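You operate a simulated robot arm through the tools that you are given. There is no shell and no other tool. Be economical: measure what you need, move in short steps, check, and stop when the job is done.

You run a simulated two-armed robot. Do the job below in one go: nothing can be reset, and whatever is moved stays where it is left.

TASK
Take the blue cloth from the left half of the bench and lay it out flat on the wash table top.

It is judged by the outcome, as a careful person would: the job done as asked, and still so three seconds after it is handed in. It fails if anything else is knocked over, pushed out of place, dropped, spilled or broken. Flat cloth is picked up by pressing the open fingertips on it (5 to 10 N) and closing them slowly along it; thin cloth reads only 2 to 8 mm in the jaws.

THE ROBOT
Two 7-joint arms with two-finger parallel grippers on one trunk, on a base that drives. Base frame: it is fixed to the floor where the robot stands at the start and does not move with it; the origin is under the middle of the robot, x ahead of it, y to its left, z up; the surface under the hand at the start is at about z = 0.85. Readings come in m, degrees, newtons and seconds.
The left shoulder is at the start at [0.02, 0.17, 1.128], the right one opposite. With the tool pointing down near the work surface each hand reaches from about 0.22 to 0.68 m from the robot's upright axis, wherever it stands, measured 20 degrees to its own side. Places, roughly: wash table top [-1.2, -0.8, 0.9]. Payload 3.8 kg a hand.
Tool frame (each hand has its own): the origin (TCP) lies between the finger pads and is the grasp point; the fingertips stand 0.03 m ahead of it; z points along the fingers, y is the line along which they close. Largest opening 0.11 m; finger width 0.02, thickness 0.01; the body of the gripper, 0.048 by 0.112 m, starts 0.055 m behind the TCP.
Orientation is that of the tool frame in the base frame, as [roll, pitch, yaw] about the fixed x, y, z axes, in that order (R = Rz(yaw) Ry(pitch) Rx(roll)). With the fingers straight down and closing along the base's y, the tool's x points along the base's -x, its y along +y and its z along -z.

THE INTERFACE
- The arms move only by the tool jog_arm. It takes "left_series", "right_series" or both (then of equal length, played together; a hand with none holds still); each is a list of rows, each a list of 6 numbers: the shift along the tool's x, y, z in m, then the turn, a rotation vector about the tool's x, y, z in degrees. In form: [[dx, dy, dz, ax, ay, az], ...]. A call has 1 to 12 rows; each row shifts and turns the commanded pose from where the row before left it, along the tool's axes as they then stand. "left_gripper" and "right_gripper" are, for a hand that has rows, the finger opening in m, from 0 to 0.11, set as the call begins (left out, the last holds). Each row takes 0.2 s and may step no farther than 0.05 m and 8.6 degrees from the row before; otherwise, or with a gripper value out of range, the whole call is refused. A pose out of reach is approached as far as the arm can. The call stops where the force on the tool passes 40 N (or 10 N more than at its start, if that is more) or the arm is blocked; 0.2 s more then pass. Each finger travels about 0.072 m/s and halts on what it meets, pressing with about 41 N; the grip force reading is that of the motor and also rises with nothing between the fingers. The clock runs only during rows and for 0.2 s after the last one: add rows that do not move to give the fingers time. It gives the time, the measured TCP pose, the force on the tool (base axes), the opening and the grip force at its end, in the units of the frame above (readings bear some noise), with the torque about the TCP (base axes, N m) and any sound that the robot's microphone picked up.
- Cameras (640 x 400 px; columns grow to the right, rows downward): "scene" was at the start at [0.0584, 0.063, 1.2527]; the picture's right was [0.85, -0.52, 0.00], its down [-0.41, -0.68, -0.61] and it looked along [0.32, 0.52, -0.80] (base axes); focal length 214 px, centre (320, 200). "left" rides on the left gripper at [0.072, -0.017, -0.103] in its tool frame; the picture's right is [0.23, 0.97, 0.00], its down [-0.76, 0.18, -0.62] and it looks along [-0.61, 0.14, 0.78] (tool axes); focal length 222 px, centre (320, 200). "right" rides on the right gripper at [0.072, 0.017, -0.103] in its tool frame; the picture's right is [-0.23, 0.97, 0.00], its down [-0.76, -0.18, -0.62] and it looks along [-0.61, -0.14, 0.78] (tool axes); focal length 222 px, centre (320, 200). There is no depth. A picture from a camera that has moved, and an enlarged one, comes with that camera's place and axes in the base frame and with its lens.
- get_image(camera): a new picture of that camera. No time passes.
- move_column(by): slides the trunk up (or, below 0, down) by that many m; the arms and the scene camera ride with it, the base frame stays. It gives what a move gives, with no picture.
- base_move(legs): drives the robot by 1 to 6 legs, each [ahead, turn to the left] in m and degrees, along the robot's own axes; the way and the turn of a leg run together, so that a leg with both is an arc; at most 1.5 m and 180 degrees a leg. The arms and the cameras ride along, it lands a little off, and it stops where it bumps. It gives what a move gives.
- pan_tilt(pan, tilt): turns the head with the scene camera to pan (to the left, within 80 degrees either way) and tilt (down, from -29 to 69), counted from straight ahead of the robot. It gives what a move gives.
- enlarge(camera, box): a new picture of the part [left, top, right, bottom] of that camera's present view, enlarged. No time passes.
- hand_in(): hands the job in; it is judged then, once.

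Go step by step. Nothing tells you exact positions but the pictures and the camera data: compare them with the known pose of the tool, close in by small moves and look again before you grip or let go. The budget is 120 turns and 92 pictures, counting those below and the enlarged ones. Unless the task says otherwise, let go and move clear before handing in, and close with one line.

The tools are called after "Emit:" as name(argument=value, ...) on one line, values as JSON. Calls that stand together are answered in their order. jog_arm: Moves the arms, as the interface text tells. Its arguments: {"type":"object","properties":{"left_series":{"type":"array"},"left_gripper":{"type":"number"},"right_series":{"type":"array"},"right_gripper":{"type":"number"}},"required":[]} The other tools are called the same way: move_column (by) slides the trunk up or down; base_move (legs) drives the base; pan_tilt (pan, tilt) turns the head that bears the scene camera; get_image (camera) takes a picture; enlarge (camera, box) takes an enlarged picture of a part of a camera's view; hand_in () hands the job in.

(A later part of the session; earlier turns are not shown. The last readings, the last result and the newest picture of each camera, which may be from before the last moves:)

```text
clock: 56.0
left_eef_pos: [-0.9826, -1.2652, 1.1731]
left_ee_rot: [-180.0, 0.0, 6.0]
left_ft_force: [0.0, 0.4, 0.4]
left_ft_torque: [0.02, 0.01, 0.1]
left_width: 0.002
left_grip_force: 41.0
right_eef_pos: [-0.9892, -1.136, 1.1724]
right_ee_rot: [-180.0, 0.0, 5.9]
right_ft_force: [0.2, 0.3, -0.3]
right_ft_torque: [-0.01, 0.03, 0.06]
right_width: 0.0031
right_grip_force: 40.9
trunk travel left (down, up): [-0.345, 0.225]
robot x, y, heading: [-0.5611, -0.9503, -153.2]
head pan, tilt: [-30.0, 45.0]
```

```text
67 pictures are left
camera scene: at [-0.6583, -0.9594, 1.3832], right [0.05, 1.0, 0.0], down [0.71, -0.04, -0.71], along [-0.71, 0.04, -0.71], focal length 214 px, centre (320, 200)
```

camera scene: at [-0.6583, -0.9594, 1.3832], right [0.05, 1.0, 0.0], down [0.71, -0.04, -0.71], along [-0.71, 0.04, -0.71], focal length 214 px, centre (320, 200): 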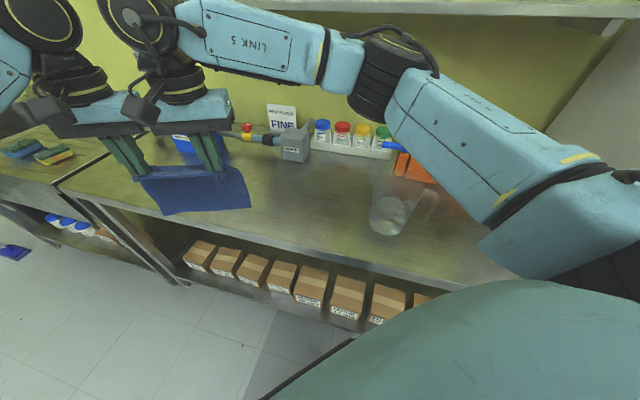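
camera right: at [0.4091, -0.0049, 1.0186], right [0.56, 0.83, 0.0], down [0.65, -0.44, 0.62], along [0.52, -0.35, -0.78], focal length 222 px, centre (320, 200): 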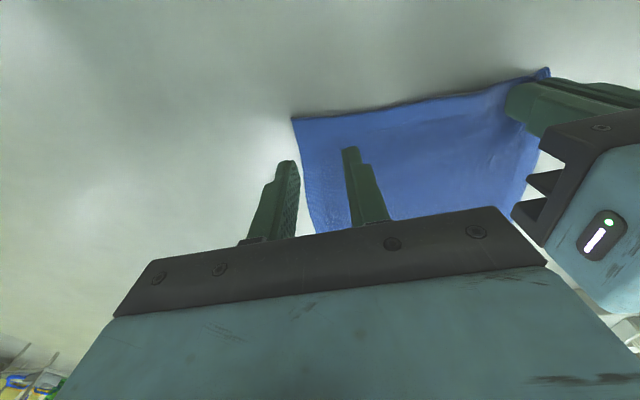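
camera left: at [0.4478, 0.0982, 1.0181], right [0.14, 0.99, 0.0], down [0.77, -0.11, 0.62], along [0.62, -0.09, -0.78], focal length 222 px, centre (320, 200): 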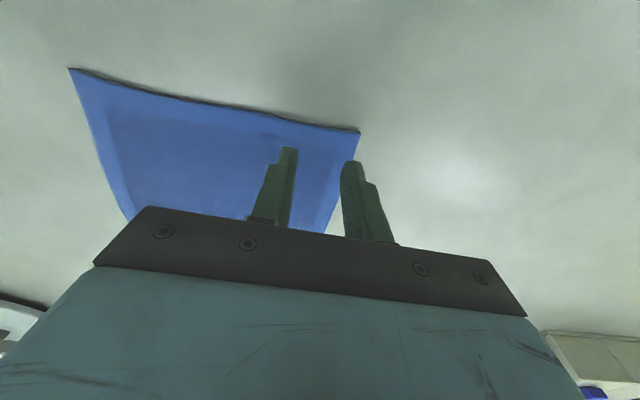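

The edge and jug estimates agree with this view. I finish the turn so that the cloth hangs parallel to the table edge.

Emit:
base_move(legs=[[0, -25]])

Emit:
pan_tilt(pan=0, tilt=45)

Emit:
get_image(camera="scene")

```text
clock: 57.6
left_eef_pos: [-1.0755, -1.0561, 1.172]
left_ee_rot: [-180.0, 0.0, -18.8]
left_ft_force: [-0.4, -0.1, 0.1]
left_ft_torque: [0.02, 0.0, 0.08]
left_width: 0.0023
left_grip_force: 40.7
right_eef_pos: [-1.0252, -0.9353, 1.1709]
right_ee_rot: [180.0, 0.1, -18.9]
right_ft_force: [-0.1, 0.1, 0.9]
right_ft_torque: [0.01, 0.0, 0.09]
right_width: 0.003
right_grip_force: 40.9
trunk travel left (down, up): [-0.345, 0.225]
robot x, y, heading: [-0.5571, -0.9533, -177.8]
head pan, tilt: [-30.0, 45.0]
```

```text
clock: 58.6
left_eef_pos: [-1.0754, -1.0555, 1.1726]
left_ee_rot: [180.0, -0.1, -18.9]
left_ft_force: [0.6, 0.9, -0.2]
left_ft_torque: [-0.01, 0.0, 0.03]
left_width: 0.0023
left_grip_force: 41.1
right_eef_pos: [-1.0261, -0.9373, 1.1712]
right_ee_rot: [179.9, 0.0, -19.0]
right_ft_force: [0.2, 0.0, -0.4]
right_ft_torque: [0.0, -0.01, 0.11]
right_width: 0.0028
right_grip_force: 41.2
trunk travel left (down, up): [-0.345, 0.225]
robot x, y, heading: [-0.5516, -0.9561, -177.6]
head pan, tilt: [0.0, 45.0]
```

```text
66 pictures are left
camera scene: at [-0.6607, -0.9576, 1.3832], right [-0.04, 1.0, 0.0], down [0.71, 0.03, -0.71], along [-0.71, -0.03, -0.71], focal length 214 px, centre (320, 200)
```

scene: 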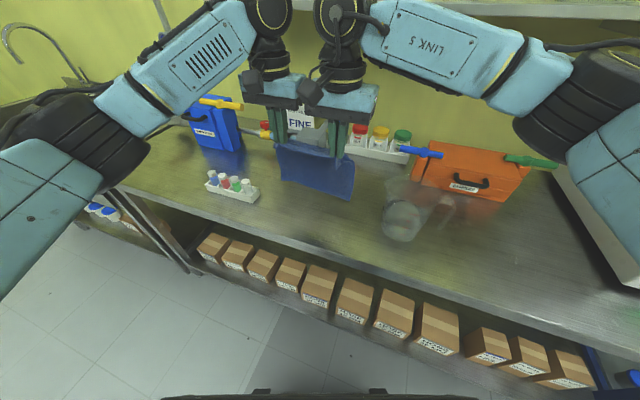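

Both sides of the strip are clear by some 8–10 cm. I lower the trunk a little, then move both hands forward over the table so the cloth can be laid back toward me.

Emit:
move_column(by=-0.05)

Emit:
jog_arm(left_series=[[-0.02, 0, 0, 0, 0, 0], [-0.02, 0, 0, 0, 0, 0], [-0.02, 0, 0, 0, 0, 0], [-0.02, 0, 0, 0, 0, 0], [-0.02, 0, 0, 0, 0, 0], [-0.02, 0, 0, 0, 0, 0], [0, 0, 0, 0, 0, 0], [0, 0, 0, 0, 0, 0]], right_series=[[-0.02, 0, 0, 0, 0, 0], [-0.02, 0, 0, 0, 0, 0], [-0.02, 0, 0, 0, 0, 0], [-0.02, 0, 0, 0, 0, 0], [-0.02, 0, 0, 0, 0, 0], [-0.02, 0, 0, 0, 0, 0], [0, 0, 0, 0, 0, 0], [0, 0, 0, 0, 0, 0]])

Emit:
get_image(camera="scene")

```text
clock: 59.5
left_eef_pos: [-1.0746, -1.0563, 1.123]
left_ee_rot: [180.0, 0.0, -18.9]
left_ft_force: [0.4, -0.5, 0.0]
left_ft_torque: [0.0, -0.01, 0.06]
left_width: 0.0022
left_grip_force: 41.1
right_eef_pos: [-1.0261, -0.937, 1.1235]
right_ee_rot: [-180.0, 0.0, -18.9]
right_ft_force: [0.5, -0.3, 0.2]
right_ft_torque: [-0.01, -0.02, 0.1]
right_width: 0.003
right_grip_force: 40.6
trunk travel left (down, up): [-0.295, 0.275]
robot x, y, heading: [-0.5581, -0.9521, -178.2]
head pan, tilt: [0.0, 45.0]
```

```text
clock: 61.3
left_eef_pos: [-1.1597, -1.0308, 1.1166]
left_ee_rot: [179.9, 0.1, -19.1]
left_ft_force: [2.1, 9.6, 0.0]
left_ft_torque: [0.3, -0.03, 0.1]
left_width: 0.0022
left_grip_force: 40.5
left hand out of reach, approached as far as the arm can: row 5, 6
right_eef_pos: [-1.1384, -0.8963, 1.1195]
right_ee_rot: [179.9, 0.0, -18.8]
right_ft_force: [-1.4, -9.6, -0.4]
right_ft_torque: [-0.34, 0.02, 0.14]
right_width: 0.0029
right_grip_force: 41.3
trunk travel left (down, up): [-0.295, 0.275]
robot x, y, heading: [-0.5547, -0.9548, -178.0]
head pan, tilt: [0.0, 45.0]
```

```text
65 pictures are left
camera scene: at [-0.6607, -0.9576, 1.3332], right [-0.04, 1.0, 0.0], down [0.71, 0.03, -0.71], along [-0.71, -0.03, -0.71], focal length 214 px, centre (320, 200)
```

scene: 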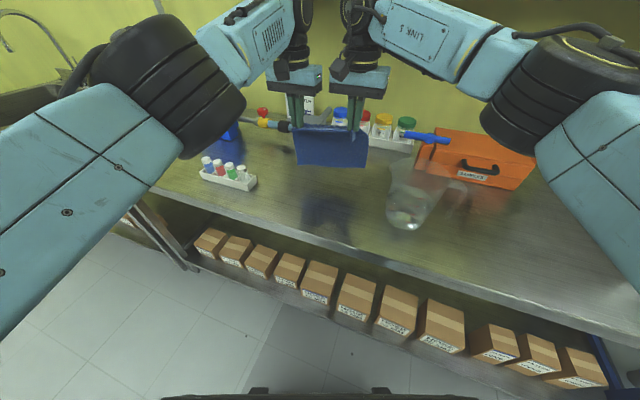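

The left hand hit its reach limit, which stretched the cloth slightly. I bring both back 3 cm at once.

Emit:
jog_arm(left_series=[[0.015, 0, 0, 0, 0, 0], [0.015, 0, 0, 0, 0, 0], [0, 0, 0, 0, 0, 0]], right_series=[[0.015, 0, 0, 0, 0, 0], [0.015, 0, 0, 0, 0, 0], [0, 0, 0, 0, 0, 0]])

```text
clock: 62.1
left_eef_pos: [-1.1577, -1.0336, 1.1212]
left_ee_rot: [179.9, -0.1, -18.9]
left_ft_force: [1.5, 8.7, -0.2]
left_ft_torque: [0.29, -0.09, 0.03]
left_width: 0.0022
left_grip_force: 41.3
left hand out of reach, approached as far as the arm can: row 1, 2
right_eef_pos: [-1.1108, -0.9071, 1.1209]
right_ee_rot: [179.9, 0.0, -19.0]
right_ft_force: [-2.4, -7.2, 0.1]
right_ft_torque: [-0.23, 0.07, 0.12]
right_width: 0.0029
right_grip_force: 40.5
trunk travel left (down, up): [-0.295, 0.275]
robot x, y, heading: [-0.5564, -0.9521, -178.1]
head pan, tilt: [0.0, 45.0]
```

The hands are aligned again. I relax the remaining tension and lower the trunk until the hem nearly touches.

Emit:
jog_arm(right_series=[[0, 0.006, 0, 0, 0, 0], [0, 0, 0, 0, 0, 0]])

Emit:
move_column(by=-0.04)

Emit:
enlarge(camera="scene", box=[200, 60, 440, 210])

Emit:
get_image(camera="left")

```text
clock: 62.7
left_eef_pos: [-1.1582, -1.0353, 1.1216]
left_ee_rot: [179.9, -0.2, -18.9]
left_ft_force: [-0.5, 0.4, -0.7]
left_ft_torque: [0.02, 0.02, 0.05]
left_width: 0.0023
left_grip_force: 41.1
right_eef_pos: [-1.1114, -0.9125, 1.1214]
right_ee_rot: [-180.0, 0.0, -19.0]
right_ft_force: [0.1, -1.5, -0.3]
right_ft_torque: [-0.02, 0.01, 0.08]
right_width: 0.0028
right_grip_force: 40.9
trunk travel left (down, up): [-0.295, 0.275]
robot x, y, heading: [-0.5551, -0.9545, -178.1]
head pan, tilt: [0.0, 45.0]
```

```text
clock: 63.5
left_eef_pos: [-1.1573, -1.0346, 1.0811]
left_ee_rot: [179.9, -0.2, -18.9]
left_ft_force: [0.7, 0.6, -0.2]
left_ft_torque: [0.01, 0.01, 0.07]
left_width: 0.0025
left_grip_force: 41.2
right_eef_pos: [-1.1121, -0.9123, 1.081]
right_ee_rot: [-179.9, -0.1, -18.9]
right_ft_force: [0.0, 0.0, -0.2]
right_ft_torque: [-0.01, -0.02, 0.11]
right_width: 0.0031
right_grip_force: 40.9
trunk travel left (down, up): [-0.255, 0.315]
robot x, y, heading: [-0.5559, -0.9505, -177.7]
head pan, tilt: [0.0, 45.0]
```

```text
2.67 times, centred on (320, 135) of scene
camera zoom: at [-0.6605, -0.9577, 1.2932], right [-0.04, 1.0, 0.0], down [0.71, 0.03, -0.71], along [-0.71, -0.03, -0.71], focal length 572 px, centre (320, 373)
```

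zoom: 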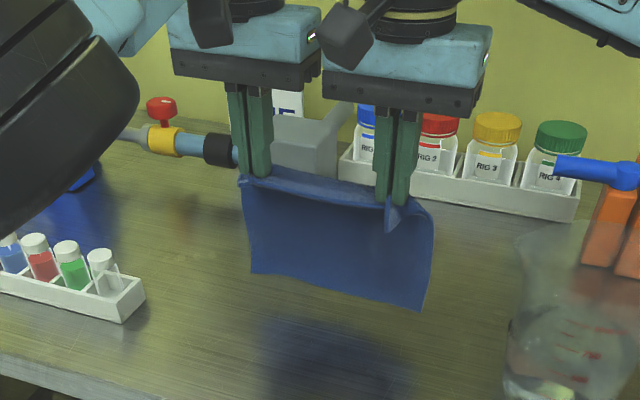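

```text
63 pictures are left
camera left: at [-1.0834, -1.0412, 1.1856], right [-0.1, -0.99, 0.0], down [-0.78, 0.08, 0.62], along [-0.62, 0.06, -0.78], focal length 222 px, centre (320, 200)
```

left: 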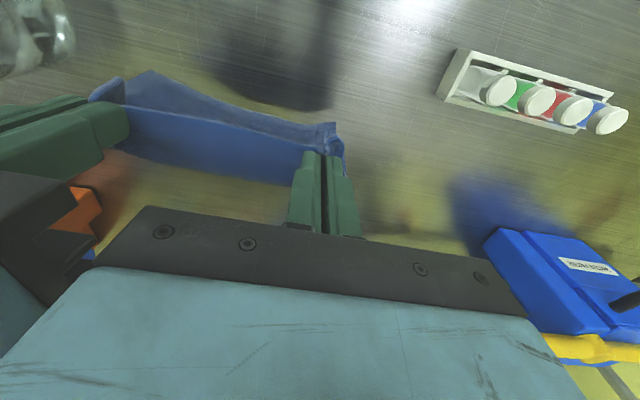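

The cloth hangs with its hem curving slightly away from me, just above the table. I now lower while pulling back so it lies down from the far hem toward me, and stop with the tips 1.5 cm up.

Emit:
jog_arm(left_series=[[0, 0, 0.015, 0, 0, 0], [0.03, 0, 0.016, 0, 0, 0], [0.022, 0, 0.02, 0, 0, 0], [0.018, 0, 0.02, 0, 0, 0], [0.012, 0, 0.02, 0, 0, 0], [0.008, 0, 0.02, 0, 0, 0], [0.006, 0, 0.015, 0, 0, 0], [0.005, 0, 0.01, 0, 0, 0], [0, 0, 0, 0, 0, 0]], right_series=[[0, 0, 0.015, 0, 0, 0], [0.03, 0, 0.016, 0, 0, 0], [0.022, 0, 0.02, 0, 0, 0], [0.018, 0, 0.02, 0, 0, 0], [0.012, 0, 0.02, 0, 0, 0], [0.008, 0, 0.02, 0, 0, 0], [0.006, 0, 0.015, 0, 0, 0], [0.005, 0, 0.01, 0, 0, 0], [0, 0, 0, 0, 0, 0]])

Emit:
enlarge(camera="scene", box=[200, 100, 440, 250])

Emit:
get_image(camera="left")

```text
clock: 64.7
left_eef_pos: [-1.161, -1.0267, 1.0175]
left_ee_rot: [-178.8, -1.0, -19.8]
left_ft_force: [15.8, 10.5, -2.0]
left_ft_torque: [0.31, -0.49, -0.16]
left_width: 0.0025
left_grip_force: 40.4
left hand out of reach, approached as far as the arm can: row 2, 3, 4, 5
right_eef_pos: [-1.0425, -0.9413, 1.0024]
right_ee_rot: [178.7, 0.8, -19.3]
right_ft_force: [-16.1, -10.0, 2.1]
right_ft_torque: [-0.35, 0.5, 0.13]
right_width: 0.0032
right_grip_force: 40.6
trunk travel left (down, up): [-0.255, 0.315]
robot x, y, heading: [-0.558, -0.9535, -178.2]
head pan, tilt: [0.0, 45.0]
stopped in row 5 (left hand): the force on the tool passed its limit at 43 N (the readings are from after the stop); the commanded pose is now the measured one
```

```text
2.67 times, centred on (320, 175) of scene
camera zoom: at [-0.6608, -0.9575, 1.2932], right [-0.04, 1.0, 0.0], down [0.71, 0.03, -0.71], along [-0.71, -0.03, -0.71], focal length 572 px, centre (320, 267)
```

zoom: 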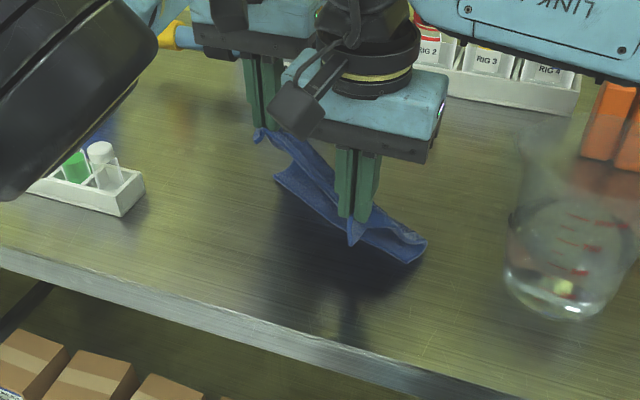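

```text
61 pictures are left
camera left: at [-1.0898, -1.0369, 1.1226], right [-0.11, -0.99, -0.02], down [-0.79, 0.08, 0.61], along [-0.6, 0.08, -0.8], focal length 222 px, centre (320, 200)
```

left: 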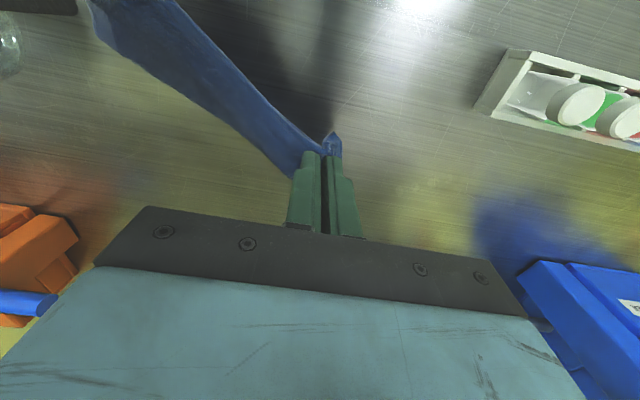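

The left arm got stuck at its limit while the right one moved on, so the cloth is twisted but still held. I bring the right hand halfway back to relax it and test whether the left can retract.

Emit:
jog_arm(right_series=[[-0.02, -0.003, -0.005, 0, 0, 0], [-0.02, -0.003, -0.005, 0, 0, 0], [-0.02, -0.002, -0.003, 0, 0, 0], [-0.01, 0, -0.002, 0, 0, 0], [0, 0, 0, 0, 0, 0]])

Emit:
jog_arm(left_series=[[0.01, 0, 0, 0, 0, 0], [0.01, 0, 0, 0, 0, 0], [0, 0, 0, 0, 0, 0]])

```text
clock: 65.9
left_eef_pos: [-1.1623, -1.0316, 1.0176]
left_ee_rot: [-179.2, -0.8, -19.4]
left_ft_force: [0.0, 0.0, -0.2]
left_ft_torque: [0.03, 0.0, 0.0]
left_width: 0.0023
left_grip_force: 40.7
right_eef_pos: [-1.1041, -0.91, 1.0171]
right_ee_rot: [179.2, 0.6, -19.2]
right_ft_force: [-0.9, -1.2, -0.4]
right_ft_torque: [-0.04, 0.02, 0.06]
right_width: 0.0029
right_grip_force: 41.1
trunk travel left (down, up): [-0.255, 0.315]
robot x, y, heading: [-0.5534, -0.9551, -178.1]
head pan, tilt: [0.0, 45.0]
```

```text
clock: 66.7
left_eef_pos: [-1.1627, -1.0307, 1.0172]
left_ee_rot: [-179.2, -0.8, -19.3]
left_ft_force: [-0.3, -0.1, -0.1]
left_ft_torque: [0.0, 0.0, 0.0]
left_width: 0.002
left_grip_force: 40.8
left hand out of reach, approached as far as the arm can: row 1, 2
right_eef_pos: [-1.1041, -0.9099, 1.0165]
right_ee_rot: [179.1, 0.6, -19.0]
right_ft_force: [0.4, -1.5, -0.1]
right_ft_torque: [0.01, -0.01, 0.07]
right_width: 0.0031
right_grip_force: 41.6
trunk travel left (down, up): [-0.255, 0.315]
robot x, y, heading: [-0.5558, -0.9529, -177.9]
head pan, tilt: [0.0, 45.0]
```

Left still can't retract in this posture, but the hands are level and relaxed again. I can lay the cloth with the base and trunk instead; first a look at how it hangs.

Emit:
enlarge(camera="scene", box=[200, 80, 440, 230])

Emit:
get_image(camera="right")

```text
2.67 times, centred on (320, 155) of scene
camera zoom: at [-0.6607, -0.9577, 1.2932], right [-0.04, 1.0, 0.0], down [0.71, 0.03, -0.71], along [-0.71, -0.03, -0.71], focal length 572 px, centre (320, 320)
```

zoom: 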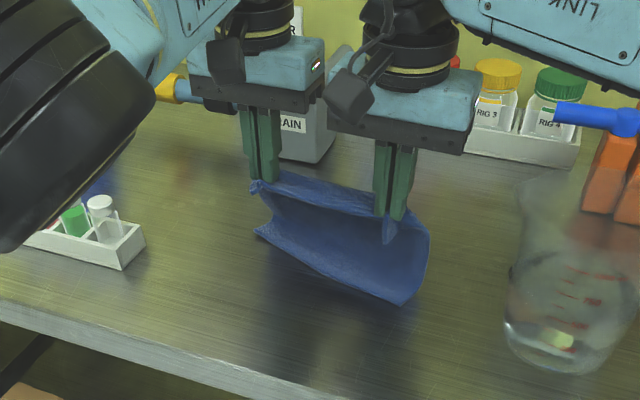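

```text
59 pictures are left
camera right: at [-1.0397, -0.9467, 1.1213], right [-0.53, -0.85, 0.02], down [-0.65, 0.42, 0.63], along [-0.54, 0.32, -0.78], focal length 222 px, centre (320, 200)
```

right: 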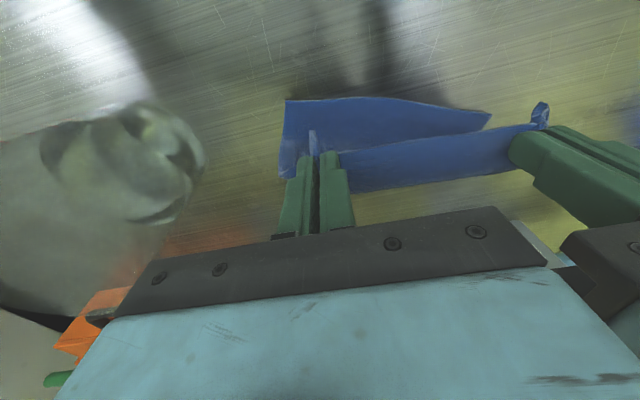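

The hem is on the table but curled under toward me, so I lift the cloth clear to let it hang straight and try to free the left arm by moving both hands up, back and left.

Emit:
move_column(by=0.07)

Emit:
jog_arm(left_series=[[0, 0.01, -0.01, 0, 0, 0], [0, 0.01, -0.01, 0, 0, 0], [0, 0, 0, 0, 0, 0]], right_series=[[0, 0.01, -0.01, 0, 0, 0], [0, 0.01, -0.01, 0, 0, 0], [0, 0, 0, 0, 0, 0]])

```text
clock: 67.8
left_eef_pos: [-1.1617, -1.0305, 1.088]
left_ee_rot: [-179.1, -0.8, -19.4]
left_ft_force: [0.1, 1.3, 0.2]
left_ft_torque: [-0.04, -0.03, 0.0]
left_width: 0.0023
left_grip_force: 40.8
right_eef_pos: [-1.1043, -0.9085, 1.0866]
right_ee_rot: [179.2, 0.6, -19.1]
right_ft_force: [-0.6, -0.2, -0.1]
right_ft_torque: [-0.02, -0.01, 0.07]
right_width: 0.0031
right_grip_force: 41.1
trunk travel left (down, up): [-0.325, 0.245]
robot x, y, heading: [-0.5575, -0.9523, -177.8]
head pan, tilt: [0.0, 45.0]
```

```text
clock: 68.6
left_eef_pos: [-1.1679, -1.0492, 1.1077]
left_ee_rot: [-179.2, -0.6, -19.4]
left_ft_force: [0.0, 0.7, 0.0]
left_ft_torque: [-0.05, -0.04, 0.03]
left_width: 0.0021
left_grip_force: 40.3
right_eef_pos: [-1.1108, -0.9284, 1.1084]
right_ee_rot: [179.1, 0.5, -19.2]
right_ft_force: [-0.2, -0.7, -0.2]
right_ft_torque: [0.01, -0.01, 0.09]
right_width: 0.0031
right_grip_force: 41.5
trunk travel left (down, up): [-0.325, 0.245]
robot x, y, heading: [-0.5564, -0.9526, -177.8]
head pan, tilt: [0.0, 45.0]
```

The left arm moves freely now. I retract both 2 cm as a test.

Emit:
jog_arm(left_series=[[0.01, 0, 0, 0, 0, 0], [0.01, 0, 0, 0, 0, 0], [0, 0, 0, 0, 0, 0]], right_series=[[0.01, 0, 0, 0, 0, 0], [0.01, 0, 0, 0, 0, 0], [0, 0, 0, 0, 0, 0]])

```text
clock: 69.4
left_eef_pos: [-1.1654, -1.0509, 1.1108]
left_ee_rot: [-179.2, -0.8, -19.5]
left_ft_force: [2.6, 4.2, -0.9]
left_ft_torque: [0.07, -0.09, 0.01]
left_width: 0.0018
left_grip_force: 41.5
left hand out of reach, approached as far as the arm can: row 1, 2
right_eef_pos: [-1.0909, -0.9341, 1.1085]
right_ee_rot: [179.1, 0.7, -19.1]
right_ft_force: [-2.2, -2.7, 0.0]
right_ft_torque: [-0.08, 0.05, 0.07]
right_width: 0.003
right_grip_force: 41.0
trunk travel left (down, up): [-0.325, 0.245]
robot x, y, heading: [-0.5587, -0.9509, -177.9]
head pan, tilt: [0.0, 45.0]
```

The left arm is against a joint limit caused by the turned wrist. I rotate both tools back square to the robot in steps so that the limit frees up.

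Emit:
jog_arm(left_series=[[0, 0, 0, 0, 0, -6.5], [0, 0, 0, 0, 0, 0]], right_series=[[-0.0116, 0.0012, 0, 0, 0, -6.5], [0, 0, 0, 0, 0, 0]])

Emit:
jog_arm(left_series=[[0.0132, -0.003, 0, 0, 0, 0], [0, 0, 0, 0, 0, 0]])

```text
clock: 70.0
left_eef_pos: [-1.1661, -1.0511, 1.1103]
left_ee_rot: [-179.2, -0.9, -12.8]
left_ft_force: [0.8, 0.8, -0.2]
left_ft_torque: [0.02, 0.01, -0.05]
left_width: 0.0023
left_grip_force: 41.4
right_eef_pos: [-1.103, -0.9313, 1.1078]
right_ee_rot: [179.2, 0.8, -12.7]
right_ft_force: [-0.9, -1.0, 0.6]
right_ft_torque: [-0.01, -0.01, -0.09]
right_width: 0.0031
right_grip_force: 40.9
trunk travel left (down, up): [-0.325, 0.245]
robot x, y, heading: [-0.5574, -0.9536, -178.0]
head pan, tilt: [0.0, 45.0]
```

```text
clock: 70.6
left_eef_pos: [-1.1654, -1.0491, 1.1115]
left_ee_rot: [-179.3, -0.9, -12.9]
left_ft_force: [-0.1, -0.6, -0.4]
left_ft_torque: [-0.01, -0.02, -0.03]
left_width: 0.0024
left_grip_force: 40.8
left hand out of reach, approached as far as the arm can: row 1
right_eef_pos: [-1.1023, -0.9311, 1.1074]
right_ee_rot: [179.2, 0.7, -12.6]
right_ft_force: [-0.2, 0.1, -0.6]
right_ft_torque: [0.04, 0.0, -0.09]
right_width: 0.003
right_grip_force: 40.9
trunk travel left (down, up): [-0.325, 0.245]
robot x, y, heading: [-0.5558, -0.9548, -177.9]
head pan, tilt: [0.0, 45.0]
```

Still blocked in that direction. I move both hands further up and left, where the arm moved freely, and retry.

Emit:
jog_arm(left_series=[[0, 0.01, -0.015, 0, 0, -4], [0, 0.01, -0.015, 0, 0, -4], [0, 0.01, -0.015, 0, 0, -4], [0, 0, 0, 0, 0, 0]], right_series=[[0, 0.01, -0.015, 0, 0, -4], [0, 0.01, -0.015, 0, 0, -4], [0, 0.01, -0.015, 0, 0, -4], [-0.01, 0, 0, 0, 0, 0]])

Emit:
jog_arm(left_series=[[0.01, 0, -0.005, 0, 0, 0], [0.01, 0, -0.005, 0, 0, 0], [0, 0, 0, 0, 0, 0]])

Emit:
get_image(camera="scene")

```text
clock: 71.6
left_eef_pos: [-1.1669, -1.0813, 1.1558]
left_ee_rot: [-179.4, -0.9, -0.8]
left_ft_force: [-0.4, 0.5, 0.6]
left_ft_torque: [0.03, 0.01, -0.06]
left_width: 0.002
left_grip_force: 40.8
left hand out of reach, approached as far as the arm can: row 2
right_eef_pos: [-1.1182, -0.9608, 1.1522]
right_ee_rot: [179.3, 0.8, -0.6]
right_ft_force: [-0.1, 0.7, -0.6]
right_ft_torque: [0.0, 0.01, -0.08]
right_width: 0.003
right_grip_force: 41.6
trunk travel left (down, up): [-0.325, 0.245]
robot x, y, heading: [-0.5583, -0.9526, -177.7]
head pan, tilt: [0.0, 45.0]
```

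```text
clock: 72.4
left_eef_pos: [-1.151, -1.0816, 1.1684]
left_ee_rot: [-179.3, -0.5, -0.7]
left_ft_force: [0.5, 0.2, 0.9]
left_ft_torque: [0.03, -0.01, -0.05]
left_width: 0.0022
left_grip_force: 41.2
left hand out of reach, approached as far as the arm can: row 2
right_eef_pos: [-1.1191, -0.9616, 1.1527]
right_ee_rot: [179.4, 0.7, -0.6]
right_ft_force: [-0.4, -0.4, 0.5]
right_ft_torque: [-0.01, 0.02, -0.08]
right_width: 0.0032
right_grip_force: 40.9
trunk travel left (down, up): [-0.325, 0.245]
robot x, y, heading: [-0.557, -0.9524, -178.1]
head pan, tilt: [0.0, 45.0]
```

```text
58 pictures are left
camera scene: at [-0.6609, -0.9576, 1.3631], right [-0.04, 1.0, 0.0], down [0.71, 0.03, -0.71], along [-0.71, -0.03, -0.71], focal length 214 px, centre (320, 200)
```

scene: 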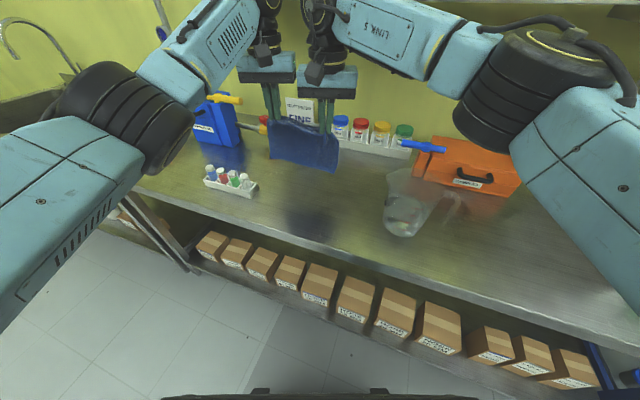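

The left arm is freeing up as it rises. I continue back a little more while keeping the right hand matched.

Emit:
jog_arm(left_series=[[0.01, 0, -0.004, 0, 0, 0], [0.01, 0, -0.002, 0, 0, 0], [0.01, 0, 0, 0, 0, 0], [0, 0, 0, 0, 0, 0]], right_series=[[0, 0, -0.008, 0, 0, 0], [0, 0, -0.008, 0, 0, 0], [0, 0, -0.004, 0, 0, 0], [0, 0, 0, 0, 0, 0]])

Emit:
jog_arm(left_series=[[0.015, 0, 0, 0, 0, 0], [0.015, 0, 0, 0, 0, 0], [0.01, 0, 0, 0, 0, 0], [0, 0, 0, 0, 0, 0]], right_series=[[0.015, 0, 0, 0, 0, 0], [0.015, 0, 0, 0, 0, 0], [0.01, 0, 0, 0, 0, 0], [0, 0, 0, 0, 0, 0]])

```text
clock: 73.4
left_eef_pos: [-1.117, -1.0813, 1.1727]
left_ee_rot: [-179.5, -1.0, -0.8]
left_ft_force: [0.5, -0.3, 0.3]
left_ft_torque: [0.02, 0.0, -0.06]
left_width: 0.0019
left_grip_force: 40.9
right_eef_pos: [-1.1151, -0.9613, 1.1725]
right_ee_rot: [179.4, 0.8, -0.6]
right_ft_force: [0.3, -0.6, -0.9]
right_ft_torque: [0.02, -0.01, -0.1]
right_width: 0.0032
right_grip_force: 41.6
trunk travel left (down, up): [-0.325, 0.245]
robot x, y, heading: [-0.5609, -0.9549, -178.1]
head pan, tilt: [0.0, 45.0]
```

```text
clock: 74.4
left_eef_pos: [-1.0764, -1.0845, 1.1738]
left_ee_rot: [-179.5, -1.0, -0.9]
left_ft_force: [-0.1, 0.0, 0.3]
left_ft_torque: [-0.02, 0.0, -0.07]
left_width: 0.0019
left_grip_force: 41.4
right_eef_pos: [-1.0762, -0.9607, 1.172]
right_ee_rot: [179.4, 0.8, -0.6]
right_ft_force: [-0.4, -0.3, -0.2]
right_ft_torque: [-0.02, -0.03, -0.1]
right_width: 0.0029
right_grip_force: 41.1
trunk travel left (down, up): [-0.325, 0.245]
robot x, y, heading: [-0.5546, -0.9551, -177.8]
head pan, tilt: [0.0, 45.0]
```

Both arms are free again and square to the robot. I shift the hands 2.5 cm right and 5 cm forward, straight ahead, then check the hang.

Emit:
jog_arm(left_series=[[0, -0.0125, 0, 0, 0, 0], [0, -0.0125, 0, 0, 0, 0], [-0.02, 0, 0, 0, 0, 0], [-0.02, 0, 0, 0, 0, 0], [-0.01, 0, 0, 0, 0, 0], [0, 0, 0, 0, 0, 0]], right_series=[[0, -0.0125, 0, 0, 0, 0], [0, -0.0125, 0, 0, 0, 0], [-0.02, 0, 0, 0, 0, 0], [-0.02, 0, 0, 0, 0, 0], [-0.01, 0, 0, 0, 0, 0], [0, 0, 0, 0, 0, 0]])

Emit:
move_column(by=-0.08)

Emit:
enlarge(camera="scene", box=[200, 60, 440, 210])

Emit:
get_image(camera="right")

```text
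clock: 75.8
left_eef_pos: [-1.1271, -1.0573, 1.1727]
left_ee_rot: [-179.5, -1.1, -0.9]
left_ft_force: [-0.6, 0.1, -0.1]
left_ft_torque: [-0.02, -0.01, -0.03]
left_width: 0.0023
left_grip_force: 41.5
right_eef_pos: [-1.1267, -0.9359, 1.1724]
right_ee_rot: [179.4, 0.9, -0.6]
right_ft_force: [0.8, -0.5, -0.8]
right_ft_torque: [-0.02, -0.01, -0.1]
right_width: 0.0032
right_grip_force: 41.3
trunk travel left (down, up): [-0.325, 0.245]
robot x, y, heading: [-0.5545, -0.952, -178.0]
head pan, tilt: [0.0, 45.0]
```

```text
clock: 77.0
left_eef_pos: [-1.1266, -1.0572, 1.0924]
left_ee_rot: [-179.5, -1.0, -0.9]
left_ft_force: [-0.4, -0.8, -0.7]
left_ft_torque: [0.0, 0.03, -0.06]
left_width: 0.002
left_grip_force: 40.9
right_eef_pos: [-1.126, -0.9356, 1.0938]
right_ee_rot: [179.4, 0.9, -0.6]
right_ft_force: [0.0, 0.8, 0.3]
right_ft_torque: [-0.01, 0.01, -0.08]
right_width: 0.0027
right_grip_force: 41.0
trunk travel left (down, up): [-0.245, 0.325]
robot x, y, heading: [-0.5556, -0.9534, -178.0]
head pan, tilt: [0.0, 45.0]
```

```text
2.67 times, centred on (320, 135) of scene
camera zoom: at [-0.6605, -0.9577, 1.2833], right [-0.04, 1.0, 0.0], down [0.71, 0.03, -0.71], along [-0.71, -0.03, -0.71], focal length 572 px, centre (320, 373)
```

zoom: 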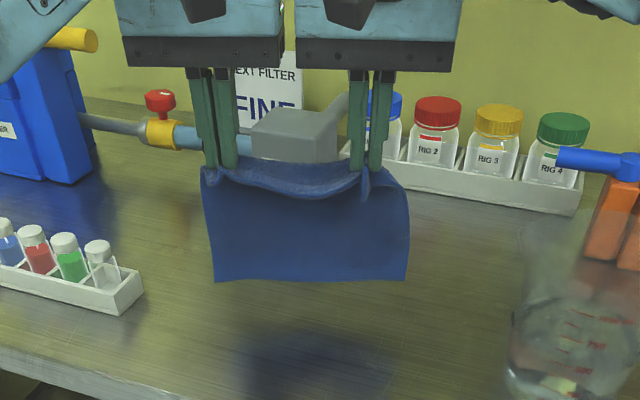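

```text
56 pictures are left
camera right: at [-1.0524, -0.9514, 1.1967], right [-0.24, -0.97, 0.01], down [-0.75, 0.19, 0.63], along [-0.62, 0.14, -0.77], focal length 222 px, centre (320, 200)
```

right: 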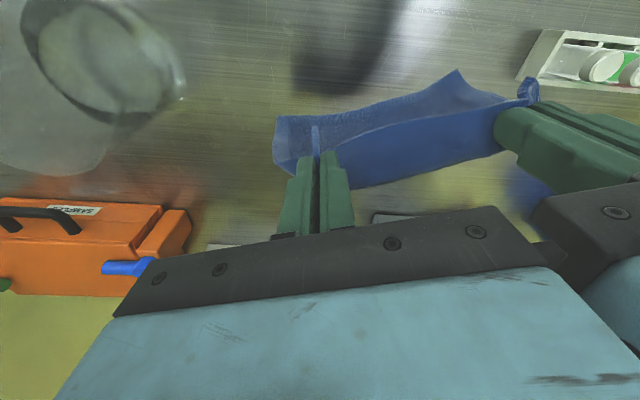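

The cloth hangs well, hem slightly away from me and a few cm above the table. I lower to touch in a short step while checking that the left arm isn't limited.

Emit:
jog_arm(left_series=[[0, 0, 0.015, 0, 0, 0], [0.01, 0, 0.01, 0, 0, 0]], right_series=[[0, 0, 0.015, 0, 0, 0], [0.01, 0, 0.01, 0, 0, 0]])

```text
clock: 77.6
left_eef_pos: [-1.1156, -1.0576, 1.0669]
left_ee_rot: [-179.5, -1.0, -0.8]
left_ft_force: [-0.6, 0.3, 0.2]
left_ft_torque: [0.02, 0.02, -0.03]
left_width: 0.0021
left_grip_force: 41.1
right_eef_pos: [-1.1161, -0.9362, 1.0681]
right_ee_rot: [179.5, 0.8, -0.7]
right_ft_force: [-0.8, 0.1, -0.5]
right_ft_torque: [0.01, -0.02, -0.11]
right_width: 0.0029
right_grip_force: 41.0
trunk travel left (down, up): [-0.245, 0.325]
robot x, y, heading: [-0.5552, -0.9517, -177.7]
head pan, tilt: [0.0, 45.0]
```

No limit hit; the left arm follows well. I continue the lay-down arc.

Emit:
jog_arm(left_series=[[0.028, 0, 0.018, 0, 0, 0], [0.02, 0, 0.02, 0, 0, 0]], right_series=[[0.028, 0, 0.018, 0, 0, 0], [0.02, 0, 0.02, 0, 0, 0]])

Emit:
enlarge(camera="scene", box=[200, 80, 440, 230])

Emit:
get_image(camera="right")

```text
clock: 78.2
left_eef_pos: [-1.0677, -1.058, 1.0271]
left_ee_rot: [-179.4, -1.0, -0.9]
left_ft_force: [-0.1, 0.3, -0.1]
left_ft_torque: [0.0, -0.03, -0.06]
left_width: 0.0019
left_grip_force: 40.4
right_eef_pos: [-1.0683, -0.9366, 1.0276]
right_ee_rot: [179.4, 0.8, -0.8]
right_ft_force: [0.3, 0.2, 0.6]
right_ft_torque: [0.0, 0.01, -0.1]
right_width: 0.003
right_grip_force: 40.9
trunk travel left (down, up): [-0.245, 0.325]
robot x, y, heading: [-0.5569, -0.9521, -177.9]
head pan, tilt: [0.0, 45.0]
```

```text
2.67 times, centred on (320, 155) of scene
camera zoom: at [-0.6608, -0.9577, 1.2831], right [-0.04, 1.0, 0.0], down [0.71, 0.03, -0.71], along [-0.71, -0.03, -0.71], focal length 572 px, centre (320, 320)
```

zoom: 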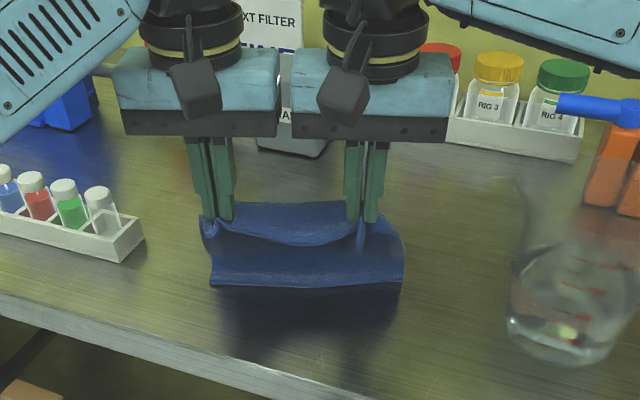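

```text
54 pictures are left
camera right: at [-0.9953, -0.9525, 1.1309], right [-0.24, -0.97, 0.01], down [-0.75, 0.19, 0.63], along [-0.62, 0.14, -0.77], focal length 222 px, centre (320, 200)
```

right: 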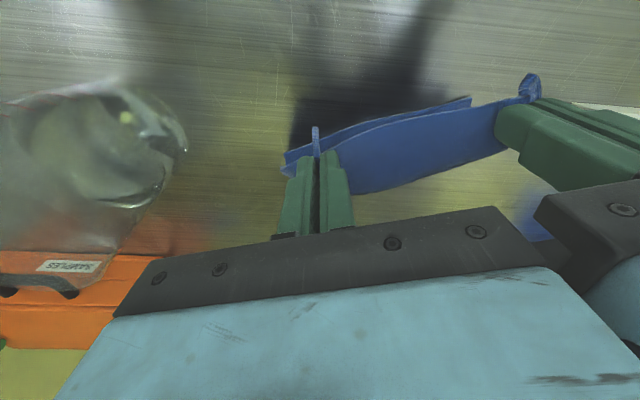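

The hem slid along with the hands, leaving the cloth slightly C-curved. I'll lift again, move further in over the table (base 5 cm closer), and then pull back low so the fold rolls out.

Emit:
jog_arm(left_series=[[-0.01, 0, -0.03, 0, 0, 0], [-0.02, 0, -0.03, 0, 0, 0], [-0.018, 0, -0.003, 0, 0, 0], [0, 0, 0, 0, 0, 0]], right_series=[[-0.01, 0, -0.03, 0, 0, 0], [-0.02, 0, -0.03, 0, 0, 0], [-0.018, 0, -0.003, 0, 0, 0], [0, 0, 0, 0, 0, 0]])

Emit:
base_move(legs=[[0.05, 0]])

```text
clock: 79.2
left_eef_pos: [-1.1175, -1.0554, 1.0914]
left_ee_rot: [-179.4, -1.0, -1.1]
left_ft_force: [-0.1, 0.3, 0.1]
left_ft_torque: [0.03, 0.01, -0.07]
left_width: 0.0021
left_grip_force: 40.9
right_eef_pos: [-1.1166, -0.9364, 1.0921]
right_ee_rot: [179.4, 0.8, -0.7]
right_ft_force: [0.7, -0.7, -0.7]
right_ft_torque: [0.01, -0.02, -0.08]
right_width: 0.003
right_grip_force: 41.1
trunk travel left (down, up): [-0.245, 0.325]
robot x, y, heading: [-0.5585, -0.9507, -177.8]
head pan, tilt: [0.0, 45.0]
```

```text
clock: 80.1
left_eef_pos: [-1.169, -1.0583, 1.0914]
left_ee_rot: [-179.5, -1.1, -0.9]
left_ft_force: [-0.3, 0.6, 0.1]
left_ft_torque: [-0.01, -0.02, -0.07]
left_width: 0.002
left_grip_force: 40.9
right_eef_pos: [-1.1677, -0.9388, 1.0917]
right_ee_rot: [179.4, 0.8, -0.6]
right_ft_force: [-0.5, 0.4, -0.4]
right_ft_torque: [0.01, -0.06, -0.08]
right_width: 0.0029
right_grip_force: 41.3
trunk travel left (down, up): [-0.245, 0.325]
robot x, y, heading: [-0.6068, -0.9535, -178.0]
head pan, tilt: [0.0, 45.0]
```

Hands are now further in. I make the lay-down in one brisk continuous motion: quick drop, then a pull toward me at low height so the hem stays behind.

Emit:
jog_arm(left_series=[[0, 0, 0.04, 0, 0, 0], [0.02, 0, 0.035, 0, 0, 0], [0.04, 0, 0.015, 0, 0, 0], [0.04, 0, 0.01, 0, 0, 0], [0.02, 0, 0.01, 0, 0, 0], [0, 0, 0, 0, 0, 0]], right_series=[[0, 0, 0.04, 0, 0, 0], [0.02, 0, 0.035, 0, 0, 0], [0.04, 0, 0.015, 0, 0, 0], [0.04, 0, 0.01, 0, 0, 0], [0.02, 0, 0.01, 0, 0, 0], [0, 0, 0, 0, 0, 0]])

Emit:
enlarge(camera="scene", box=[200, 100, 440, 250])

Emit:
get_image(camera="left")

```text
clock: 81.5
left_eef_pos: [-1.044, -1.0566, 0.9846]
left_ee_rot: [-179.4, -1.0, -0.9]
left_ft_force: [0.7, 0.0, 1.5]
left_ft_torque: [0.0, 0.01, -0.05]
left_width: 0.0019
left_grip_force: 41.2
right_eef_pos: [-1.0469, -0.9434, 0.9808]
right_ee_rot: [179.3, 0.8, -0.8]
right_ft_force: [-0.2, 0.2, 0.1]
right_ft_torque: [-0.02, 0.03, -0.07]
right_width: 0.0031
right_grip_force: 40.7
trunk travel left (down, up): [-0.245, 0.325]
robot x, y, heading: [-0.6098, -0.9573, -177.9]
head pan, tilt: [0.0, 45.0]
```

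```text
2.67 times, centred on (320, 175) of scene
camera zoom: at [-0.7111, -0.9595, 1.2832], right [-0.04, 1.0, 0.0], down [0.71, 0.03, -0.71], along [-0.71, -0.03, -0.71], focal length 572 px, centre (320, 267)
```

zoom: 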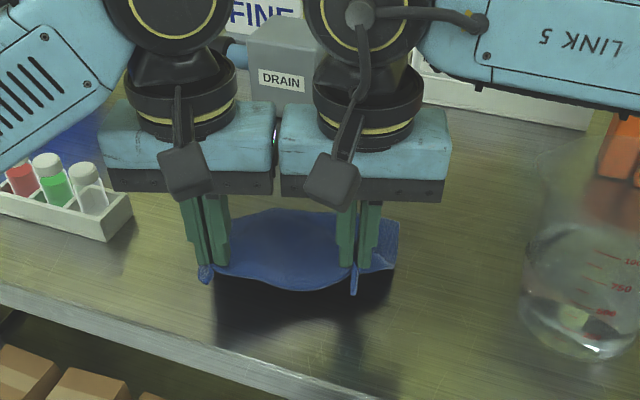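

```text
52 pictures are left
camera left: at [-0.9725, -1.0425, 1.0892], right [0.21, -0.98, 0.0], down [-0.78, -0.17, 0.61], along [-0.59, -0.12, -0.79], focal length 222 px, centre (320, 200)
```

left: 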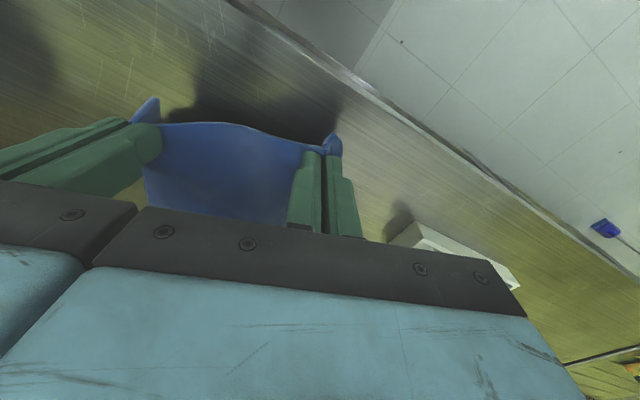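

Excellent: the cloth now stretches out behind the hands with its hem lying at the back. I spread the hands a few mm and lower the held edge to the table.

Emit:
jog_arm(left_series=[[0, 0.004, 0.003, 0, 0, 0], [0.002, 0.003, 0.008, 0, 0, 0], [0.002, 0, 0.01, 0, 0, 0], [0.001, 0, 0.01, 0, 0, 0], [0, 0, 0.008, 0, 0, 0], [0, 0, 0.005, 0, 0, 0], [0, 0, 0, 0, 0, 0]], right_series=[[0, -0.004, 0.0, 0, 0, 0], [0.002, -0.003, 0.007, 0, 0, 0], [0.002, 0, 0.01, 0, 0, 0], [0.001, 0, 0.01, 0, 0, 0], [0, 0, 0.008, 0, 0, 0], [0, 0, 0.005, 0, 0, 0], [0, 0, 0, 0, 0, 0]])

Emit:
enlarge(camera="scene", box=[200, 100, 440, 250])

```text
clock: 83.1
left_eef_pos: [-1.0417, -1.0643, 0.9409]
left_ee_rot: [-179.5, -1.0, -0.9]
left_ft_force: [-0.3, -0.3, 1.0]
left_ft_torque: [0.02, -0.03, -0.07]
left_width: 0.0022
left_grip_force: 41.4
right_eef_pos: [-1.0444, -0.9354, 0.9401]
right_ee_rot: [179.3, 0.9, -0.8]
right_ft_force: [-0.2, -0.8, 0.8]
right_ft_torque: [-0.03, 0.02, -0.13]
right_width: 0.0029
right_grip_force: 41.3
trunk travel left (down, up): [-0.245, 0.325]
robot x, y, heading: [-0.6091, -0.9552, -177.9]
head pan, tilt: [0.0, 45.0]
```

```text
2.67 times, centred on (320, 175) of scene
camera zoom: at [-0.7111, -0.9595, 1.2832], right [-0.04, 1.0, 0.0], down [0.71, 0.03, -0.71], along [-0.71, -0.03, -0.71], focal length 572 px, centre (320, 267)
```

zoom: 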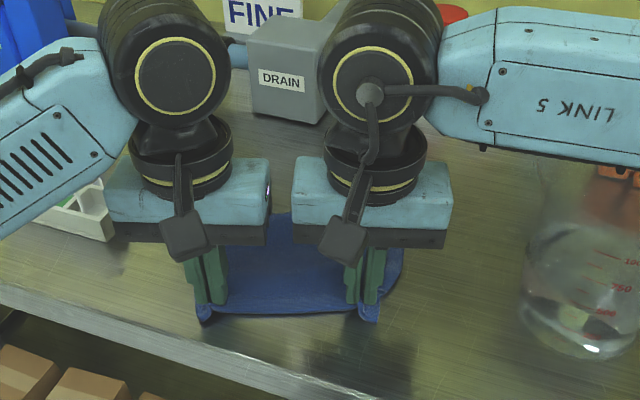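

The cloth lies nearly flat. I bring the tips down to the table and stop on light contact.

Emit:
jog_arm(left_series=[[0, 0, 0.004, 0, 0, 0], [0, 0, 0.003, 0, 0, 0], [0, 0, 0.001, 0, 0, 0], [0, 0, 0, 0, 0, 0]], right_series=[[0, 0, 0.004, 0, 0, 0], [0, 0, 0.003, 0, 0, 0], [0, 0, 0.001, 0, 0, 0], [0, 0, 0, 0, 0, 0]])

```text
clock: 84.1
left_eef_pos: [-1.039, -1.0653, 0.9334]
left_ee_rot: [-179.5, -0.7, -1.0]
left_ft_force: [0.3, -0.8, 14.5]
left_ft_torque: [-0.01, 0.04, -0.01]
left_width: 0.0018
left_grip_force: 41.0
right_eef_pos: [-1.0442, -0.9353, 0.9338]
right_ee_rot: [179.2, 1.0, -0.7]
right_ft_force: [-2.0, 0.0, 9.0]
right_ft_torque: [0.05, 0.04, -0.05]
right_width: 0.0029
right_grip_force: 41.0
trunk travel left (down, up): [-0.245, 0.325]
robot x, y, heading: [-0.6104, -0.9583, -177.9]
head pan, tilt: [0.0, 45.0]
```

Contact made. I open both grippers with light pressure, which also spreads the gathered fold back along the edge.

Emit:
jog_arm(left_series=[[0, 0, -0.001, 0, 0, 0], [0, 0, 0, 0, 0, 0]], right_series=[[0, 0, -0.0005, 0, 0, 0], [0, 0, 0, 0, 0, 0]], left_gripper=0.015, right_gripper=0.015)

Emit:
jog_arm(left_series=[[0, 0, 0, 0, 0, 0], [0, 0, 0, 0, 0, 0]], right_series=[[0, 0, 0, 0, 0, 0], [0, 0, 0, 0, 0, 0]], left_gripper=0.032, right_gripper=0.032)

Emit:
jog_arm(left_series=[[0, 0, -0.01, 0, 0, 0], [0, 0, -0.02, 0, 0, 0], [0, 0, -0.03, 0, 0, 0], [0, 0, -0.04, 0, 0, 0], [0, 0, -0.04, 0, 0, 0]], right_series=[[0, 0, -0.01, 0, 0, 0], [0, 0, -0.02, 0, 0, 0], [0, 0, -0.03, 0, 0, 0], [0, 0, -0.04, 0, 0, 0], [0, 0, -0.04, 0, 0, 0]])

Emit:
enlarge(camera="scene", box=[200, 100, 440, 250])

```text
clock: 84.7
left_eef_pos: [-1.0391, -1.0659, 0.9329]
left_ee_rot: [-179.5, -1.0, -1.0]
left_ft_force: [-1.8, 1.0, 10.2]
left_ft_torque: [-0.02, 0.08, -0.01]
left_width: 0.0124
left_grip_force: 0.0
right_eef_pos: [-1.0439, -0.9352, 0.9331]
right_ee_rot: [179.3, 0.8, -0.7]
right_ft_force: [-0.1, -0.3, 10.9]
right_ft_torque: [0.07, 0.02, 0.06]
right_width: 0.0139
right_grip_force: 0.0
trunk travel left (down, up): [-0.245, 0.325]
robot x, y, heading: [-0.6091, -0.9586, -177.8]
head pan, tilt: [0.0, 45.0]
```

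```text
clock: 85.3
left_eef_pos: [-1.0385, -1.0644, 0.9336]
left_ee_rot: [-179.4, -1.0, -1.1]
left_ft_force: [0.9, 1.4, 9.5]
left_ft_torque: [0.0, 0.02, -0.01]
left_width: 0.028
left_grip_force: 0.0
right_eef_pos: [-1.0442, -0.9358, 0.933]
right_ee_rot: [179.3, 0.9, -0.7]
right_ft_force: [-0.5, -2.5, 10.0]
right_ft_torque: [0.01, 0.0, 0.01]
right_width: 0.0292
right_grip_force: 0.0
trunk travel left (down, up): [-0.245, 0.325]
robot x, y, heading: [-0.6092, -0.9546, -178.0]
head pan, tilt: [0.0, 45.0]
```

```text
clock: 86.5
left_eef_pos: [-1.0433, -1.0652, 1.075]
left_ee_rot: [-179.4, -1.0, -1.1]
left_ft_force: [-0.1, 0.0, -0.3]
left_ft_torque: [0.02, -0.03, -0.01]
left_width: 0.0321
left_grip_force: 0.1
right_eef_pos: [-1.0411, -0.9329, 1.0729]
right_ee_rot: [179.4, 0.9, -0.6]
right_ft_force: [0.1, 0.8, 0.4]
right_ft_torque: [-0.02, 0.0, 0.01]
right_width: 0.0318
right_grip_force: 0.1
trunk travel left (down, up): [-0.245, 0.325]
robot x, y, heading: [-0.6057, -0.9559, -177.9]
head pan, tilt: [0.0, 45.0]
```

```text
2.67 times, centred on (320, 175) of scene
camera zoom: at [-0.7105, -0.9594, 1.2832], right [-0.04, 1.0, 0.0], down [0.71, 0.03, -0.71], along [-0.71, -0.03, -0.71], focal length 572 px, centre (320, 267)
```

zoom: 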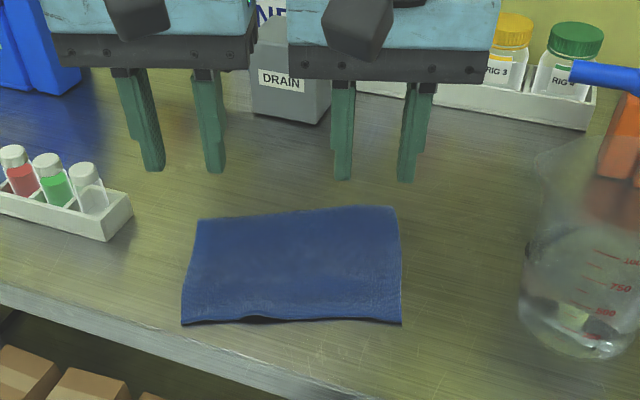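

The cloth lies almost flat; the far-left corner looks about 2 cm short, so I check whether its hem is tucked under.

Emit:
enlarge(camera="scene", box=[260, 170, 360, 232])

Emit:
get_image(camera="left")

```text
6.40 times, centred on (310, 201) of scene
camera zoom: at [-0.7105, -0.9594, 1.2832], right [-0.04, 1.0, 0.0], down [0.71, 0.03, -0.71], along [-0.71, -0.03, -0.71], focal length 1373 px, centre (384, 194)
```

zoom: 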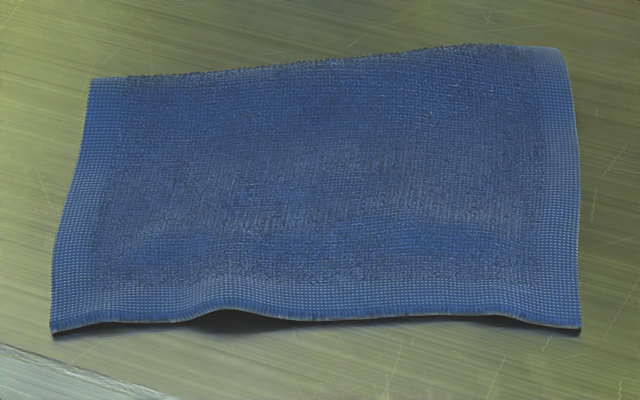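

```text
48 pictures are left
camera left: at [-0.9731, -1.0508, 1.18], right [0.21, -0.98, 0.0], down [-0.78, -0.17, 0.61], along [-0.6, -0.12, -0.79], focal length 222 px, centre (320, 200)
```

left: 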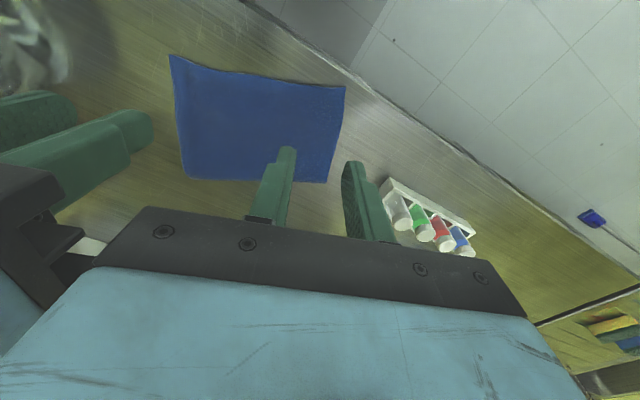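

The light hem border is missing along the far side: the far hem is tucked under by 1–2.5 cm. I'll pinch just inside it with both hands and lift that edge so that the hem springs out.

Emit:
jog_arm(left_series=[[-0.03, 0, 0, 0, 0, 0], [-0.03, 0, 0, 0, 0, 0], [-0.026, 0, 0.03, 0, 0, 0], [0, 0, 0.04, 0, 0, 0], [0, 0, 0.04, 0, 0, 0], [0, 0, 0, 0, 0, 0]], right_series=[[-0.03, 0, 0, 0, 0, 0], [-0.03, 0, 0, 0, 0, 0], [-0.036, 0, 0.03, 0, 0, 0], [0, 0, 0.04, 0, 0, 0], [0, 0, 0.038, 0, 0, 0], [0, 0, 0, 0, 0, 0]])

Emit:
enlarge(camera="scene", box=[200, 100, 440, 250])

```text
clock: 87.9
left_eef_pos: [-1.1282, -1.0638, 0.9611]
left_ee_rot: [-179.4, -0.9, -1.0]
left_ft_force: [0.4, -0.2, 0.1]
left_ft_torque: [-0.04, 0.0, -0.03]
left_width: 0.0319
left_grip_force: 0.1
right_eef_pos: [-1.1394, -0.9348, 0.9657]
right_ee_rot: [179.4, 0.8, -0.6]
right_ft_force: [0.6, 0.4, 0.4]
right_ft_torque: [0.0, -0.01, -0.01]
right_width: 0.032
right_grip_force: 0.1
trunk travel left (down, up): [-0.245, 0.325]
robot x, y, heading: [-0.6061, -0.9549, -177.9]
head pan, tilt: [0.0, 45.0]
```

```text
2.67 times, centred on (320, 175) of scene
camera zoom: at [-0.7108, -0.9595, 1.2833], right [-0.04, 1.0, 0.0], down [0.71, 0.03, -0.71], along [-0.71, -0.03, -0.71], focal length 572 px, centre (320, 267)
```

zoom: 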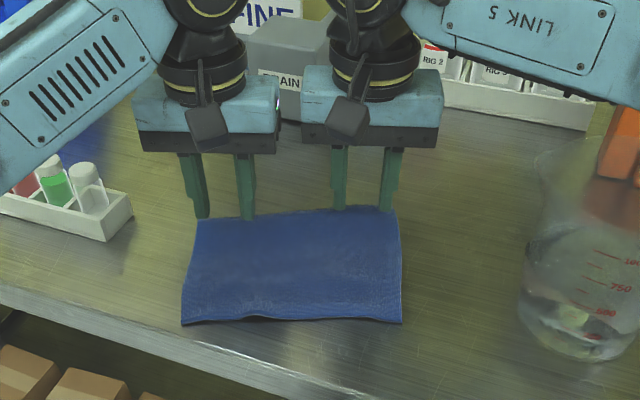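

Positions are right (tips 3 cm above). I lower to contact and press gently.

Emit:
jog_arm(left_series=[[0, 0, 0.018, 0, 0, 0], [0, 0, 0.006, 0, 0, 0], [0, 0, 0.003, 0, 0, 0], [0, 0, 0.001, 0, 0, 0], [0, 0, 0, 0, 0, 0]], right_series=[[0, 0, 0.022, 0, 0, 0], [0, 0, 0.006, 0, 0, 0], [0, 0, 0.003, 0, 0, 0], [0, 0, 0.001, 0, 0, 0], [0, 0, 0, 0, 0, 0]])

```text
clock: 89.1
left_eef_pos: [-1.1257, -1.0639, 0.9354]
left_ee_rot: [-179.4, -0.8, -0.9]
left_ft_force: [-2.8, -1.7, 15.8]
left_ft_torque: [-0.19, 0.15, -0.02]
left_width: 0.0318
left_grip_force: 0.0
right_eef_pos: [-1.1396, -0.9328, 0.9345]
right_ee_rot: [179.4, 0.8, -0.6]
right_ft_force: [-0.4, -0.6, 3.0]
right_ft_torque: [-0.01, 0.05, -0.02]
right_width: 0.0317
right_grip_force: 0.4
trunk travel left (down, up): [-0.245, 0.325]
robot x, y, heading: [-0.6063, -0.9549, -178.0]
head pan, tilt: [0.0, 45.0]
```

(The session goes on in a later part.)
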